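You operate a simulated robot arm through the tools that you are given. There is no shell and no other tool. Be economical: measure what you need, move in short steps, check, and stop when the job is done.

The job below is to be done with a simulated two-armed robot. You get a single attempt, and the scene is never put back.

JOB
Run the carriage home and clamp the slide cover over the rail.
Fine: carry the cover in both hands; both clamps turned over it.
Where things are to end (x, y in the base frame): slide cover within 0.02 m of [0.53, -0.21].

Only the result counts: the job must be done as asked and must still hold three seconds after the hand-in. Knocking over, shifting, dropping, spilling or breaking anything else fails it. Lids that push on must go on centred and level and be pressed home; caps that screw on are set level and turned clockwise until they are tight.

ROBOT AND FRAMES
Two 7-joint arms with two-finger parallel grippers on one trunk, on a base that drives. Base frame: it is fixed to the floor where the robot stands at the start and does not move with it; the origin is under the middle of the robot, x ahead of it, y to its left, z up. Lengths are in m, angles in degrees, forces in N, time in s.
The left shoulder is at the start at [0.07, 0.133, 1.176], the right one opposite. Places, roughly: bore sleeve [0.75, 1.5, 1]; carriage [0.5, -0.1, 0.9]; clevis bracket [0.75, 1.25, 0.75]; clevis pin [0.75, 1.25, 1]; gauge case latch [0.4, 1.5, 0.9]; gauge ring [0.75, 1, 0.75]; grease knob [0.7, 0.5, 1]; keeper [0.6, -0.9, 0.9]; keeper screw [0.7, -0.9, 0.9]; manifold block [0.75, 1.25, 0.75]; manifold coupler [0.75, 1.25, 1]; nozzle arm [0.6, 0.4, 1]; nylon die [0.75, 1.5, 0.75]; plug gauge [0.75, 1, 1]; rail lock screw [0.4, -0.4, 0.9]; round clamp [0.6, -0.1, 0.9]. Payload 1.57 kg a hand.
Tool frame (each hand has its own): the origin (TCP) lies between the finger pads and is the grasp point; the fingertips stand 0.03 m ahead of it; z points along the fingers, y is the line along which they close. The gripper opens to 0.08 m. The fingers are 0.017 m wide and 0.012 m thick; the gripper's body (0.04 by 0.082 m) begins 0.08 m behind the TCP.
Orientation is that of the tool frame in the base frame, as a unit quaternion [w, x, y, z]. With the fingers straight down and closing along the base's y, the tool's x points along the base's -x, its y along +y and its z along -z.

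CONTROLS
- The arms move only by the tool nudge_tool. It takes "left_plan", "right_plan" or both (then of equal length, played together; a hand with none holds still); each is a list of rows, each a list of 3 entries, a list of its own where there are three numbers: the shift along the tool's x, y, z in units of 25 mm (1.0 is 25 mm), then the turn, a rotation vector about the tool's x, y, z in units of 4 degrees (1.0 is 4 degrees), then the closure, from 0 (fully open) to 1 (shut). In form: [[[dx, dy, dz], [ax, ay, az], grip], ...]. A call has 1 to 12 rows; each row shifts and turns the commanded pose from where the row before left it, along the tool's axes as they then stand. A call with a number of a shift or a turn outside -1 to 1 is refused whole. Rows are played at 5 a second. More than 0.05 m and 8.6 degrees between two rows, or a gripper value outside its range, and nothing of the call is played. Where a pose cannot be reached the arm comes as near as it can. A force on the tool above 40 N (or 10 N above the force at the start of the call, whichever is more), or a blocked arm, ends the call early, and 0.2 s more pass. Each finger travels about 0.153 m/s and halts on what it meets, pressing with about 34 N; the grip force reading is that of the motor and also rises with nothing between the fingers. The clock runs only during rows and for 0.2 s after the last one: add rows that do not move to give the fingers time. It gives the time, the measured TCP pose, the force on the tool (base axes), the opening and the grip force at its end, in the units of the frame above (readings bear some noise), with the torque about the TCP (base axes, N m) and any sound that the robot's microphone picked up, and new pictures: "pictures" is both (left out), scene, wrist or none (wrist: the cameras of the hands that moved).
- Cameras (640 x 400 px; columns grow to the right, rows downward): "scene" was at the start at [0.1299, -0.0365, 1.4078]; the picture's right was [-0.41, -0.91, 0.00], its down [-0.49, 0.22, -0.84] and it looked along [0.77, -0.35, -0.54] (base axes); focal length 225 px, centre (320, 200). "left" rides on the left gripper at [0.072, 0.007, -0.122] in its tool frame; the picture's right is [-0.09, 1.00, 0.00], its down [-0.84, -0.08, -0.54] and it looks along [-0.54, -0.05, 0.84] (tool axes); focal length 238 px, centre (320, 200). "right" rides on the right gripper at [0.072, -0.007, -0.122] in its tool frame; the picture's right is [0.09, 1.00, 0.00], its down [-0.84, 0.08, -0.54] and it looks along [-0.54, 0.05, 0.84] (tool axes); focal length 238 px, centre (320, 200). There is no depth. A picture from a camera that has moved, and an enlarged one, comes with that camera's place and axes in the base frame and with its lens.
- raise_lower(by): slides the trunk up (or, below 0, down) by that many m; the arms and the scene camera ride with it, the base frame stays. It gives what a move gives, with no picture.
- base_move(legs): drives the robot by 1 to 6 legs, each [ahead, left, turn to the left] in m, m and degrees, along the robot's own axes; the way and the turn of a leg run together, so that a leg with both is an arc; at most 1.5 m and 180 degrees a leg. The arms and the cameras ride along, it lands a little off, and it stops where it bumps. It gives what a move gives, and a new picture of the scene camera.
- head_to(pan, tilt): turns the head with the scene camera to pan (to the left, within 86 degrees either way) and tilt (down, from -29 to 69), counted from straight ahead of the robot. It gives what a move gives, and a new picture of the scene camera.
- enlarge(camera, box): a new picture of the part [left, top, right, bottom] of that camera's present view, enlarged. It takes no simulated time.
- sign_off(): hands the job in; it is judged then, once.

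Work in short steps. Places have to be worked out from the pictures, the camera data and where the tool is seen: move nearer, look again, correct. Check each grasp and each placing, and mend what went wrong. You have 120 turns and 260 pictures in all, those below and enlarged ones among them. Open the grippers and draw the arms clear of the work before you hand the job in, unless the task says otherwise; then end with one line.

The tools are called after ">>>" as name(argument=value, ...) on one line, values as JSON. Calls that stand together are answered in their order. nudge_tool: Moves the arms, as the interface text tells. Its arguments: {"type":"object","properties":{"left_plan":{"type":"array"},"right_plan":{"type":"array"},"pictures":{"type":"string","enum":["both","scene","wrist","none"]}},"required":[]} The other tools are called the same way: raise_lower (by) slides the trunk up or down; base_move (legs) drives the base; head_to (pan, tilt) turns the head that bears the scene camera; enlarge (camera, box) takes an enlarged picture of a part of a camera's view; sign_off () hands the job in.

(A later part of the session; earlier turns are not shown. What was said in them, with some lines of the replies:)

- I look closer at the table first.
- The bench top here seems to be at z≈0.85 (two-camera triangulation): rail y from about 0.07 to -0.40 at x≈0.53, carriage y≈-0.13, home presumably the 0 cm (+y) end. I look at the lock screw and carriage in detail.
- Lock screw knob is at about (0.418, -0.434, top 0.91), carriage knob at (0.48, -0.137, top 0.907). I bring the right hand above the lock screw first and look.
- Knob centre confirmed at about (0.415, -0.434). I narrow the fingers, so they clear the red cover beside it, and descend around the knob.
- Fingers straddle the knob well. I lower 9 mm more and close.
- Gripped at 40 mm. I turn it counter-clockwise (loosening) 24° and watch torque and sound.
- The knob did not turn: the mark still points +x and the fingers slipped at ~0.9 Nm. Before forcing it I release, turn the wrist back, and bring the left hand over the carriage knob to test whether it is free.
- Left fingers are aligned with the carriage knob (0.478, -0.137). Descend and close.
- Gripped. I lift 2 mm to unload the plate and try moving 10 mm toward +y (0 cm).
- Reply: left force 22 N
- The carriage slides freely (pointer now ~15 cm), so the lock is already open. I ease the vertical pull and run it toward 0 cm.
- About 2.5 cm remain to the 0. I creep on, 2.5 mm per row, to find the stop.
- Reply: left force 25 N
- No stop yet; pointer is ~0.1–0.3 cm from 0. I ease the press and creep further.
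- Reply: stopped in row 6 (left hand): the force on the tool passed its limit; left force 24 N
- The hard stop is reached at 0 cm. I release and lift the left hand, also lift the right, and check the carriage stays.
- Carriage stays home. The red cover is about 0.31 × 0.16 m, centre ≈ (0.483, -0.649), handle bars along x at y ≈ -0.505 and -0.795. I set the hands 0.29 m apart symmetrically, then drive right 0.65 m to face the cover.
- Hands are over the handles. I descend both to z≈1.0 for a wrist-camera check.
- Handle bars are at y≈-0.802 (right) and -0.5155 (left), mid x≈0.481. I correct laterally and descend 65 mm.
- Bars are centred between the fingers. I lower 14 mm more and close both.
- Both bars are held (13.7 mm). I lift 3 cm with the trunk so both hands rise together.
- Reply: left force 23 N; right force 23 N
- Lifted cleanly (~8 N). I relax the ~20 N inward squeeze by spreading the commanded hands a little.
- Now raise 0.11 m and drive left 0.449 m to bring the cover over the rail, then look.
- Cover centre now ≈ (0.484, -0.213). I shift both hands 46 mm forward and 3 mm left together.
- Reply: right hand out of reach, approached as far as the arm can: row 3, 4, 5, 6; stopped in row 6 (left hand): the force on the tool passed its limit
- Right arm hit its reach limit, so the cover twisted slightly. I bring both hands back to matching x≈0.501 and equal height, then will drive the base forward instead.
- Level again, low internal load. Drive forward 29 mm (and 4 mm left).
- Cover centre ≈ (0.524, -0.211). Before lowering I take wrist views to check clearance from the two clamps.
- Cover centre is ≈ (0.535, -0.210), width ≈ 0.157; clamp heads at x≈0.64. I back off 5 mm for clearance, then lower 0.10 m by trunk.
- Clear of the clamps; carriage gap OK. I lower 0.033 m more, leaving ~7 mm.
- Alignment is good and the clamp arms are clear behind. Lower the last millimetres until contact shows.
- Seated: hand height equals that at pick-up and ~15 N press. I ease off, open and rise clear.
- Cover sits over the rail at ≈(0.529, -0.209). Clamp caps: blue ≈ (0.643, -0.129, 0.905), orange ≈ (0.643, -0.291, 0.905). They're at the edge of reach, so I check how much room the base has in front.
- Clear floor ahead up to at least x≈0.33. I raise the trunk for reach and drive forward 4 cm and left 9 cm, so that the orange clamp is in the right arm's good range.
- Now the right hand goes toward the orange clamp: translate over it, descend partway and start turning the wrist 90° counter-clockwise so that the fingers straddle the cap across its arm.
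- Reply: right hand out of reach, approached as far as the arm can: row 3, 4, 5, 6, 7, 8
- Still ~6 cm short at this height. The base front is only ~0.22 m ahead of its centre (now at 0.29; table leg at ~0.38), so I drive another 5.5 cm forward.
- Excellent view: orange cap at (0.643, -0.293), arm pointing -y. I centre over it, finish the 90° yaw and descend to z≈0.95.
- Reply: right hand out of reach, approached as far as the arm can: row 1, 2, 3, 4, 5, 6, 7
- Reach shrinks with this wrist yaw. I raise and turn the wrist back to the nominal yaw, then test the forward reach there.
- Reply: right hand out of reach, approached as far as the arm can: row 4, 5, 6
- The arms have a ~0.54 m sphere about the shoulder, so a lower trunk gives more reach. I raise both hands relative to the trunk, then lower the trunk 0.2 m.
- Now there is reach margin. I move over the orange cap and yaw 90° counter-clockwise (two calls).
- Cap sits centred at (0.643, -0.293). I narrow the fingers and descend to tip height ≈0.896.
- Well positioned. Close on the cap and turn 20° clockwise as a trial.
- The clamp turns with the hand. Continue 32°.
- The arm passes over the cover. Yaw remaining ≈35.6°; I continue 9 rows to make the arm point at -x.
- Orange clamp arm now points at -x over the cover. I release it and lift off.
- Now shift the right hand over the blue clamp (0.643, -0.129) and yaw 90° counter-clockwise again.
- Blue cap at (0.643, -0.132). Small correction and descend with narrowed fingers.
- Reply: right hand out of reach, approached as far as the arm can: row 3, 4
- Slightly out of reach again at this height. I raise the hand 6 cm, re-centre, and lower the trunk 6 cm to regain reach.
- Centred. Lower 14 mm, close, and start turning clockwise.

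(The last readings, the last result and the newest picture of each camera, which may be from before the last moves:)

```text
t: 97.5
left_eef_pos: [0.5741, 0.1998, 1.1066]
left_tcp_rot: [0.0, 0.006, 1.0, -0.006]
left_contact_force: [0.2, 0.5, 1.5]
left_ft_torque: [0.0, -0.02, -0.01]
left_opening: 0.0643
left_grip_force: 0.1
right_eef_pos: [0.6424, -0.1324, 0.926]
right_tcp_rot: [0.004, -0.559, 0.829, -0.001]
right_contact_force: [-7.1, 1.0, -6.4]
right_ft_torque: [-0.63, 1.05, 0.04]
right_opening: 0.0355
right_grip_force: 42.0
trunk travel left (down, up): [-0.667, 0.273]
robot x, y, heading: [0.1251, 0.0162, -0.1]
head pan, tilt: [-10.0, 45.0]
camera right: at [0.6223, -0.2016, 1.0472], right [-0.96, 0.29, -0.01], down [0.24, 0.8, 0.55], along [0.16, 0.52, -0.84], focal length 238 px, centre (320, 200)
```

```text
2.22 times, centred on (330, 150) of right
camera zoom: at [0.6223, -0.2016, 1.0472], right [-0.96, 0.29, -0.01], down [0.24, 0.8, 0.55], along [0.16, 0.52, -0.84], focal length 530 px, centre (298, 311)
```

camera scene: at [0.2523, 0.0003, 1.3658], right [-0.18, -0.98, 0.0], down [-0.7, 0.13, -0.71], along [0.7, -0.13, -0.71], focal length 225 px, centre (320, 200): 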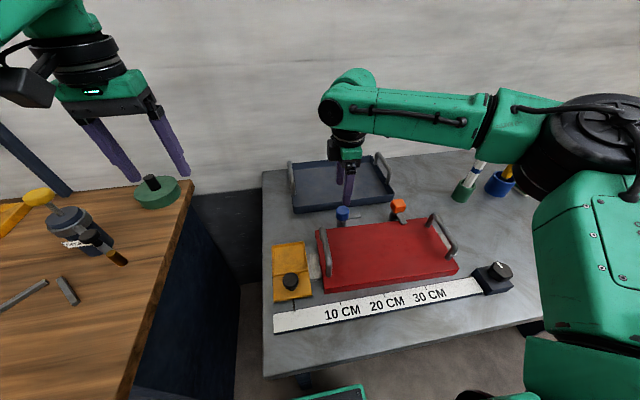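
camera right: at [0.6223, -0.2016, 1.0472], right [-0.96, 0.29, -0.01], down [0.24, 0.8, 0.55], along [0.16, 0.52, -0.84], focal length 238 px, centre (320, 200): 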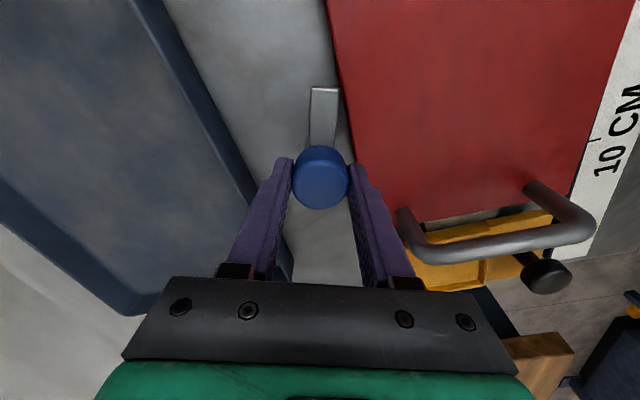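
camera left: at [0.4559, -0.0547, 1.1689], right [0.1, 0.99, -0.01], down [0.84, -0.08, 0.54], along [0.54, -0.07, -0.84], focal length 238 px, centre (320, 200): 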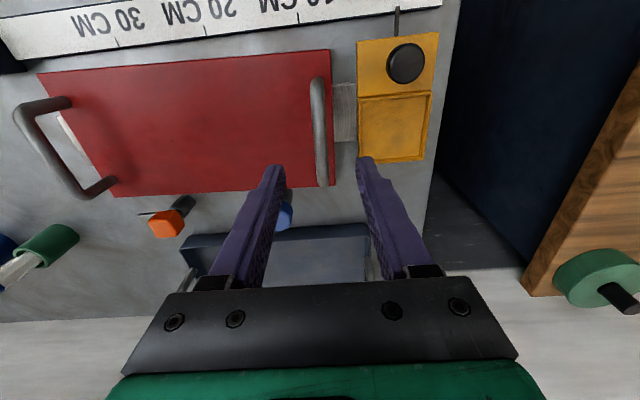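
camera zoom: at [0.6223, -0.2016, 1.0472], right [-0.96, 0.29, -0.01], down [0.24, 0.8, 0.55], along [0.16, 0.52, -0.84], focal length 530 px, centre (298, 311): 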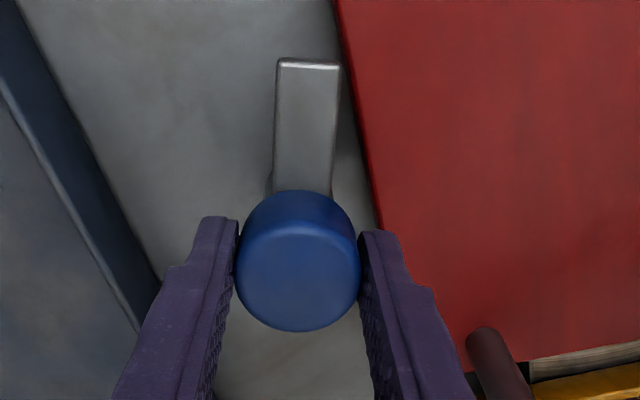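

The blue clamp turns too. Continue 48°, then the rest.

>>> nudge_tool(right_plan=[[[0, 0, 0], [0, 0, 1], 1], [[0, 0, 0], [0, 0, 1], 1], [[0, 0, 0], [0, 0, 1], 1], [[0, 0, 0], [0, 0, 1], 1], [[0, 0, 0], [0, 0, 1], 1], [[0, 0, 0], [0, 0, 1], 1], [[0, 0, 0], [0, 0, 1], 1], [[0, 0, 0], [0, 0, 1], 1], [[0, 0, 0], [0, 0, 1], 1], [[0, 0, 0], [0, 0, 1], 1], [[0, 0, 0], [0, 0, 1], 1], [[0, 0, 0], [0, 0, 1], 1]], pictures="none")

>>> nudge_tool(right_plan=[[[0, 0, 0], [0, 0, 1], 1], [[0, 0, 0], [0, 0, 1], 1], [[0, 0, 0], [0, 0, 1], 1], [[0, 0, 0], [0, 0, 1], 1], [[0, 0, 0], [0, 0, 1], 1], [[0, 0, 0], [0, 0, 0], 1]])

>>> enlarge(camera="right", box=[240, 60, 420, 240])

```text
t: 100.1
left_eef_pos: [0.574, 0.199, 1.1066]
left_tcp_rot: [0.0, 0.005, 1.0, -0.008]
left_contact_force: [0.9, -0.6, 0.7]
left_ft_torque: [-0.03, 0.02, 0.0]
left_opening: 0.0639
left_grip_force: 0.1
right_eef_pos: [0.6435, -0.1314, 0.9253]
right_tcp_rot: [0.005, -0.173, 0.985, 0.0]
right_contact_force: [-13.8, 4.7, -14.1]
right_ft_torque: [-0.42, -0.02, 0.03]
right_opening: 0.0354
right_grip_force: 42.4
trunk travel left (down, up): [-0.667, 0.273]
robot x, y, heading: [0.1208, 0.0152, -0.3]
head pan, tilt: [-10.0, 45.0]
```

```text
t: 101.5
left_eef_pos: [0.5743, 0.2002, 1.1076]
left_tcp_rot: [0.001, 0.006, 1.0, -0.008]
left_contact_force: [0.2, -0.5, 0.0]
left_ft_torque: [0.0, 0.04, 0.04]
left_opening: 0.0639
left_grip_force: 0.2
right_eef_pos: [0.6443, -0.132, 0.9274]
right_tcp_rot: [0.004, 0.001, 1.0, 0.002]
right_contact_force: [-12.9, 4.4, -13.9]
right_ft_torque: [-0.85, 0.2, 0.01]
right_opening: 0.0357
right_grip_force: 42.5
trunk travel left (down, up): [-0.667, 0.273]
robot x, y, heading: [0.1244, 0.013, -0.2]
head pan, tilt: [-10.0, 45.0]
camera scene: at [0.2512, 0.001, 1.306], right [-0.18, -0.98, 0.0], down [-0.7, 0.13, -0.71], along [0.7, -0.13, -0.71], focal length 225 px, centre (320, 200)
camera right: at [0.5709, -0.139, 1.047], right [-0.09, 1.0, 0.0], down [0.83, 0.08, 0.55], along [0.55, 0.05, -0.84], focal length 238 px, centre (320, 200)
```

scene: 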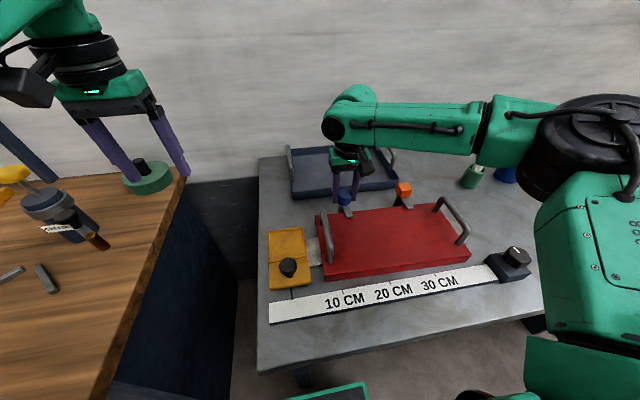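
right: 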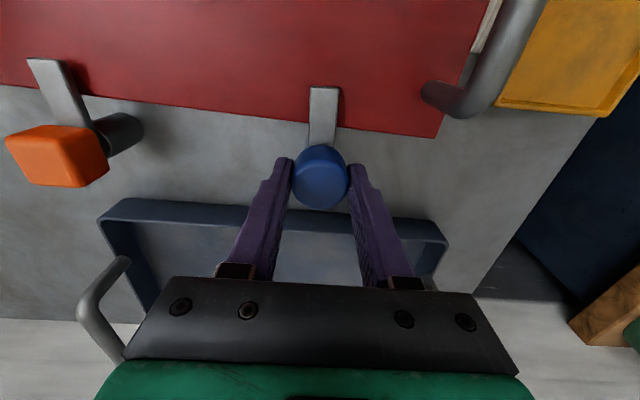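

```text
2.22 times, centred on (330, 150) of right
camera zoom: at [0.5709, -0.139, 1.047], right [-0.09, 1.0, 0.0], down [0.83, 0.08, 0.55], along [0.55, 0.05, -0.84], focal length 530 px, centre (298, 311)
```

zoom: 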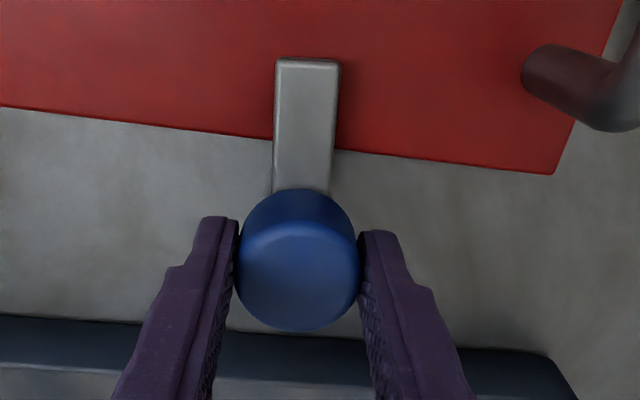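

Both clamp arms point over the cover. Release the blue one, lift, and inspect.

>>> nudge_tool(right_plan=[[[0, 0, 0], [0, 0, 0], 0.7], [[0, 0, 0], [0, 0, 0], 0.34], [[0, 0, 0], [0, 0, 0], 0.34], [[0, 0, -0.8], [0, 0, 0], 0.34], [[0, 0, -1], [0, 0, 0], 0.34], [[0, 0, -1], [0, 0, 0], 0.2], [[0, 0, -1], [0, 0, 0], 0], [[0, 0, -1], [0, 0, 0], 0], [[0, 0, -1], [0, 0, 0], 0], [[0, 0, -1], [0, 0, 0], 0]])

>>> base_move(legs=[[-0.1, -0.2, 0]])

>>> head_to(pan=0, tilt=45)

>>> enlarge(camera="scene", box=[200, 180, 440, 330])

```text
t: 103.7
left_eef_pos: [0.5757, 0.1981, 1.1061]
left_tcp_rot: [0.001, 0.006, 1.0, -0.007]
left_contact_force: [-0.3, -0.3, 0.5]
left_ft_torque: [0.01, 0.01, 0.0]
left_opening: 0.0641
left_grip_force: 0.1
right_eef_pos: [0.6293, -0.1433, 1.0794]
right_tcp_rot: [0.004, -0.001, 1.0, 0.002]
right_contact_force: [-0.8, 0.1, -0.4]
right_ft_torque: [0.02, 0.02, -0.01]
right_opening: 0.0799
right_grip_force: 0.1
right hand out of reach, approached as far as the arm can: row 8, 9, 10
trunk travel left (down, up): [-0.667, 0.273]
robot x, y, heading: [0.1224, 0.0119, -0.1]
head pan, tilt: [-10.0, 45.0]
camera scene: at [0.2518, 0.0002, 1.3059], right [-0.18, -0.98, 0.0], down [-0.7, 0.13, -0.71], along [0.7, -0.13, -0.71], focal length 225 px, centre (320, 200)
camera right: at [0.5572, -0.1495, 1.1996], right [-0.09, 1.0, 0.0], down [0.83, 0.08, 0.55], along [0.55, 0.05, -0.84], focal length 238 px, centre (320, 200)
```

scene: 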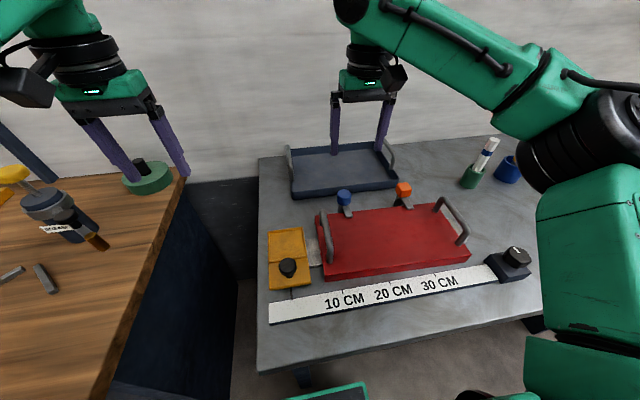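
right: 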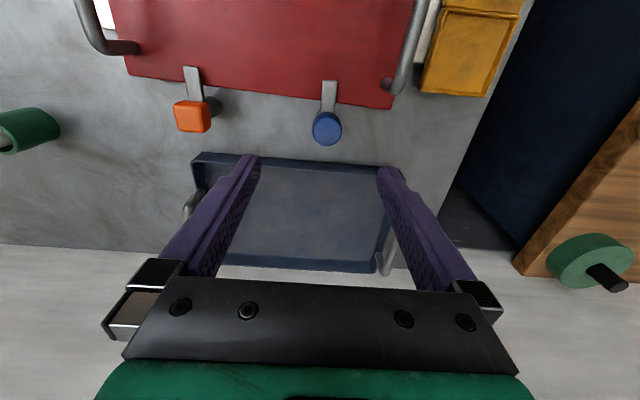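

```text
t: 105.4
left_eef_pos: [0.4751, 0.0009, 1.1063]
left_tcp_rot: [0.0, 0.007, 1.0, -0.008]
left_contact_force: [-0.5, -1.0, 0.6]
left_ft_torque: [-0.03, -0.02, -0.04]
left_opening: 0.0637
left_grip_force: 0.0
right_eef_pos: [0.5294, -0.3415, 1.0793]
right_tcp_rot: [0.005, -0.001, 1.0, 0.002]
right_contact_force: [0.5, -0.5, -0.8]
right_ft_torque: [-0.01, -0.02, 0.01]
right_opening: 0.08
right_grip_force: 0.0
trunk travel left (down, up): [-0.667, 0.273]
robot x, y, heading: [0.024, -0.1815, -0.2]
head pan, tilt: [-10.0, 45.0]
camera scene: at [0.1515, -0.1979, 1.3058], right [-0.18, -0.98, 0.0], down [-0.7, 0.12, -0.71], along [0.7, -0.13, -0.71], focal length 225 px, centre (320, 200)
```

scene: 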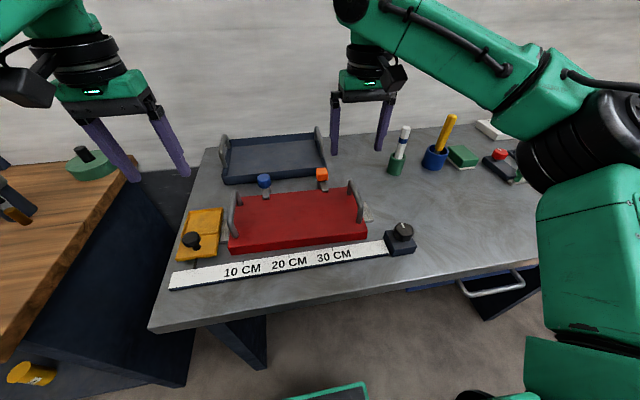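

```text
t: 106.1
left_eef_pos: [0.4742, -0.001, 1.1054]
left_tcp_rot: [0.0, 0.006, 1.0, -0.007]
left_contact_force: [-0.6, 0.3, 0.4]
left_ft_torque: [-0.01, 0.02, 0.03]
left_opening: 0.0639
left_grip_force: 0.1
right_eef_pos: [0.5282, -0.3429, 1.0787]
right_tcp_rot: [0.004, -0.002, 1.0, 0.002]
right_contact_force: [1.1, 0.5, 0.2]
right_ft_torque: [0.05, -0.03, 0.02]
right_opening: 0.0802
right_grip_force: 0.0
trunk travel left (down, up): [-0.667, 0.273]
robot x, y, heading: [0.0245, -0.1864, -0.1]
head pan, tilt: [0.0, 45.0]
camera scene: at [0.1521, -0.1851, 1.3059], right [0.0, -1.0, 0.0], down [-0.71, 0.0, -0.71], along [0.71, 0.0, -0.71], focal length 225 px, centre (320, 200)
```

scene: 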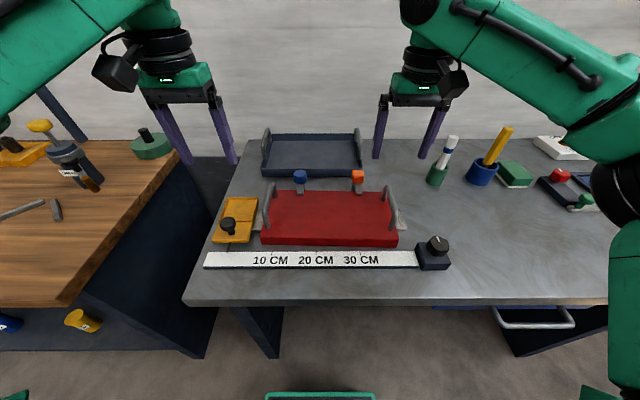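

```text
2.67 times, centred on (320, 255) of scene
camera zoom: at [0.1521, -0.1851, 1.3059], right [0.0, -1.0, 0.0], down [-0.71, 0.0, -0.71], along [0.71, 0.0, -0.71], focal length 601 px, centre (320, 53)
```

zoom: 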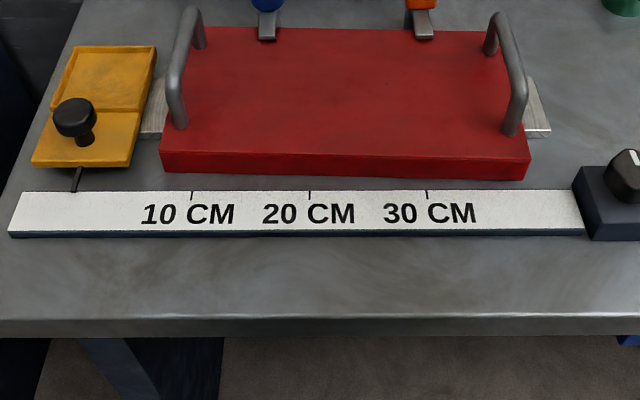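

Cover centre measures ≈ (0.532, -0.206), carriage pointer at 0, both clamps turned over the cover. I open the left gripper and back the robot away from the work.

>>> nudge_tool(left_plan=[[[0, 0, -1], [0, 0, 0], 0], [[0, 0, -1], [0, 0, 0], 0], [[0, 0, 0], [0, 0, 0], 0]], right_plan=[[[0, 0, -1], [0, 0, 0], 0], [[0, 0, -1], [0, 0, 0], 0], [[0, 0, 0], [0, 0, 0], 0]], pictures="none")

>>> base_move(legs=[[-0.2, 0, 0]])

>>> enlarge(camera="scene", box=[200, 110, 440, 260])

```text
t: 106.9
left_eef_pos: [0.4741, 0.0009, 1.1569]
left_tcp_rot: [0.0, 0.007, 1.0, -0.008]
left_contact_force: [-0.5, 0.0, 0.4]
left_ft_torque: [0.02, 0.04, 0.02]
left_opening: 0.08
left_grip_force: 0.1
right_eef_pos: [0.5211, -0.3546, 1.1141]
right_tcp_rot: [0.005, 0.0, 1.0, 0.002]
right_contact_force: [-0.7, 0.9, -0.1]
right_ft_torque: [-0.02, 0.03, -0.01]
right_opening: 0.0801
right_grip_force: 0.0
right hand out of reach, approached as far as the arm can: row 1, 2
trunk travel left (down, up): [-0.667, 0.273]
robot x, y, heading: [0.0253, -0.1831, -0.2]
head pan, tilt: [0.0, 45.0]
```

```text
t: 108.5
left_eef_pos: [0.2754, 0.0014, 1.1563]
left_tcp_rot: [-0.001, 0.006, 1.0, -0.007]
left_contact_force: [-0.4, -0.4, 0.6]
left_ft_torque: [0.02, 0.01, -0.02]
left_opening: 0.08
left_grip_force: 0.0
right_eef_pos: [0.3206, -0.3533, 1.1132]
right_tcp_rot: [0.002, -0.001, 1.0, 0.002]
right_contact_force: [0.0, -0.2, -0.4]
right_ft_torque: [0.01, 0.01, 0.0]
right_opening: 0.0801
right_grip_force: 0.1
trunk travel left (down, up): [-0.667, 0.273]
robot x, y, heading: [-0.1784, -0.1829, -0.2]
head pan, tilt: [0.0, 45.0]
camera scene: at [-0.0467, -0.1837, 1.3057], right [0.0, -1.0, 0.0], down [-0.71, 0.0, -0.71], along [0.71, 0.0, -0.71], focal length 225 px, centre (320, 200)
```

scene: 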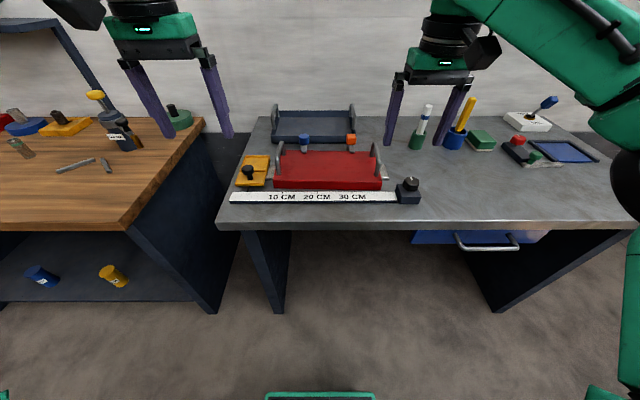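

```text
2.67 times, centred on (320, 185) of scene
camera zoom: at [-0.0467, -0.1837, 1.3057], right [0.0, -1.0, 0.0], down [-0.71, 0.0, -0.71], along [0.71, 0.0, -0.71], focal length 601 px, centre (320, 240)
```

zoom: 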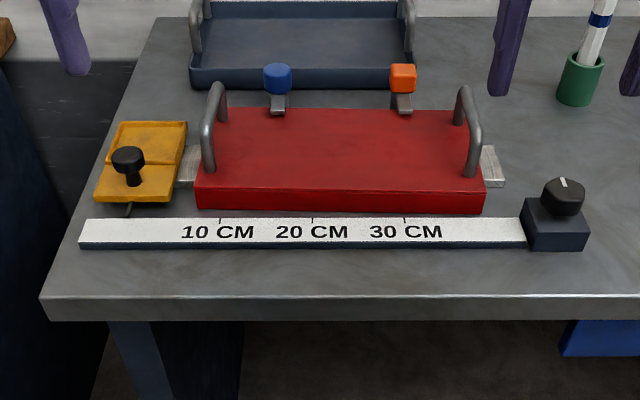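

Everything is in place and the arms are clear; I hand the job in.

>>> sign_off()

```text
The job is handed in.
```

The job is handed in: the carriage is home at 0 cm against its stop. The slide cover sits over the rail at about (0.53, -0.21), carried there in both hands, with both clamps turned over it. I left the rail lock screw as found, because it would not turn counter-clockwise when I tried it and the carriage slid freely.
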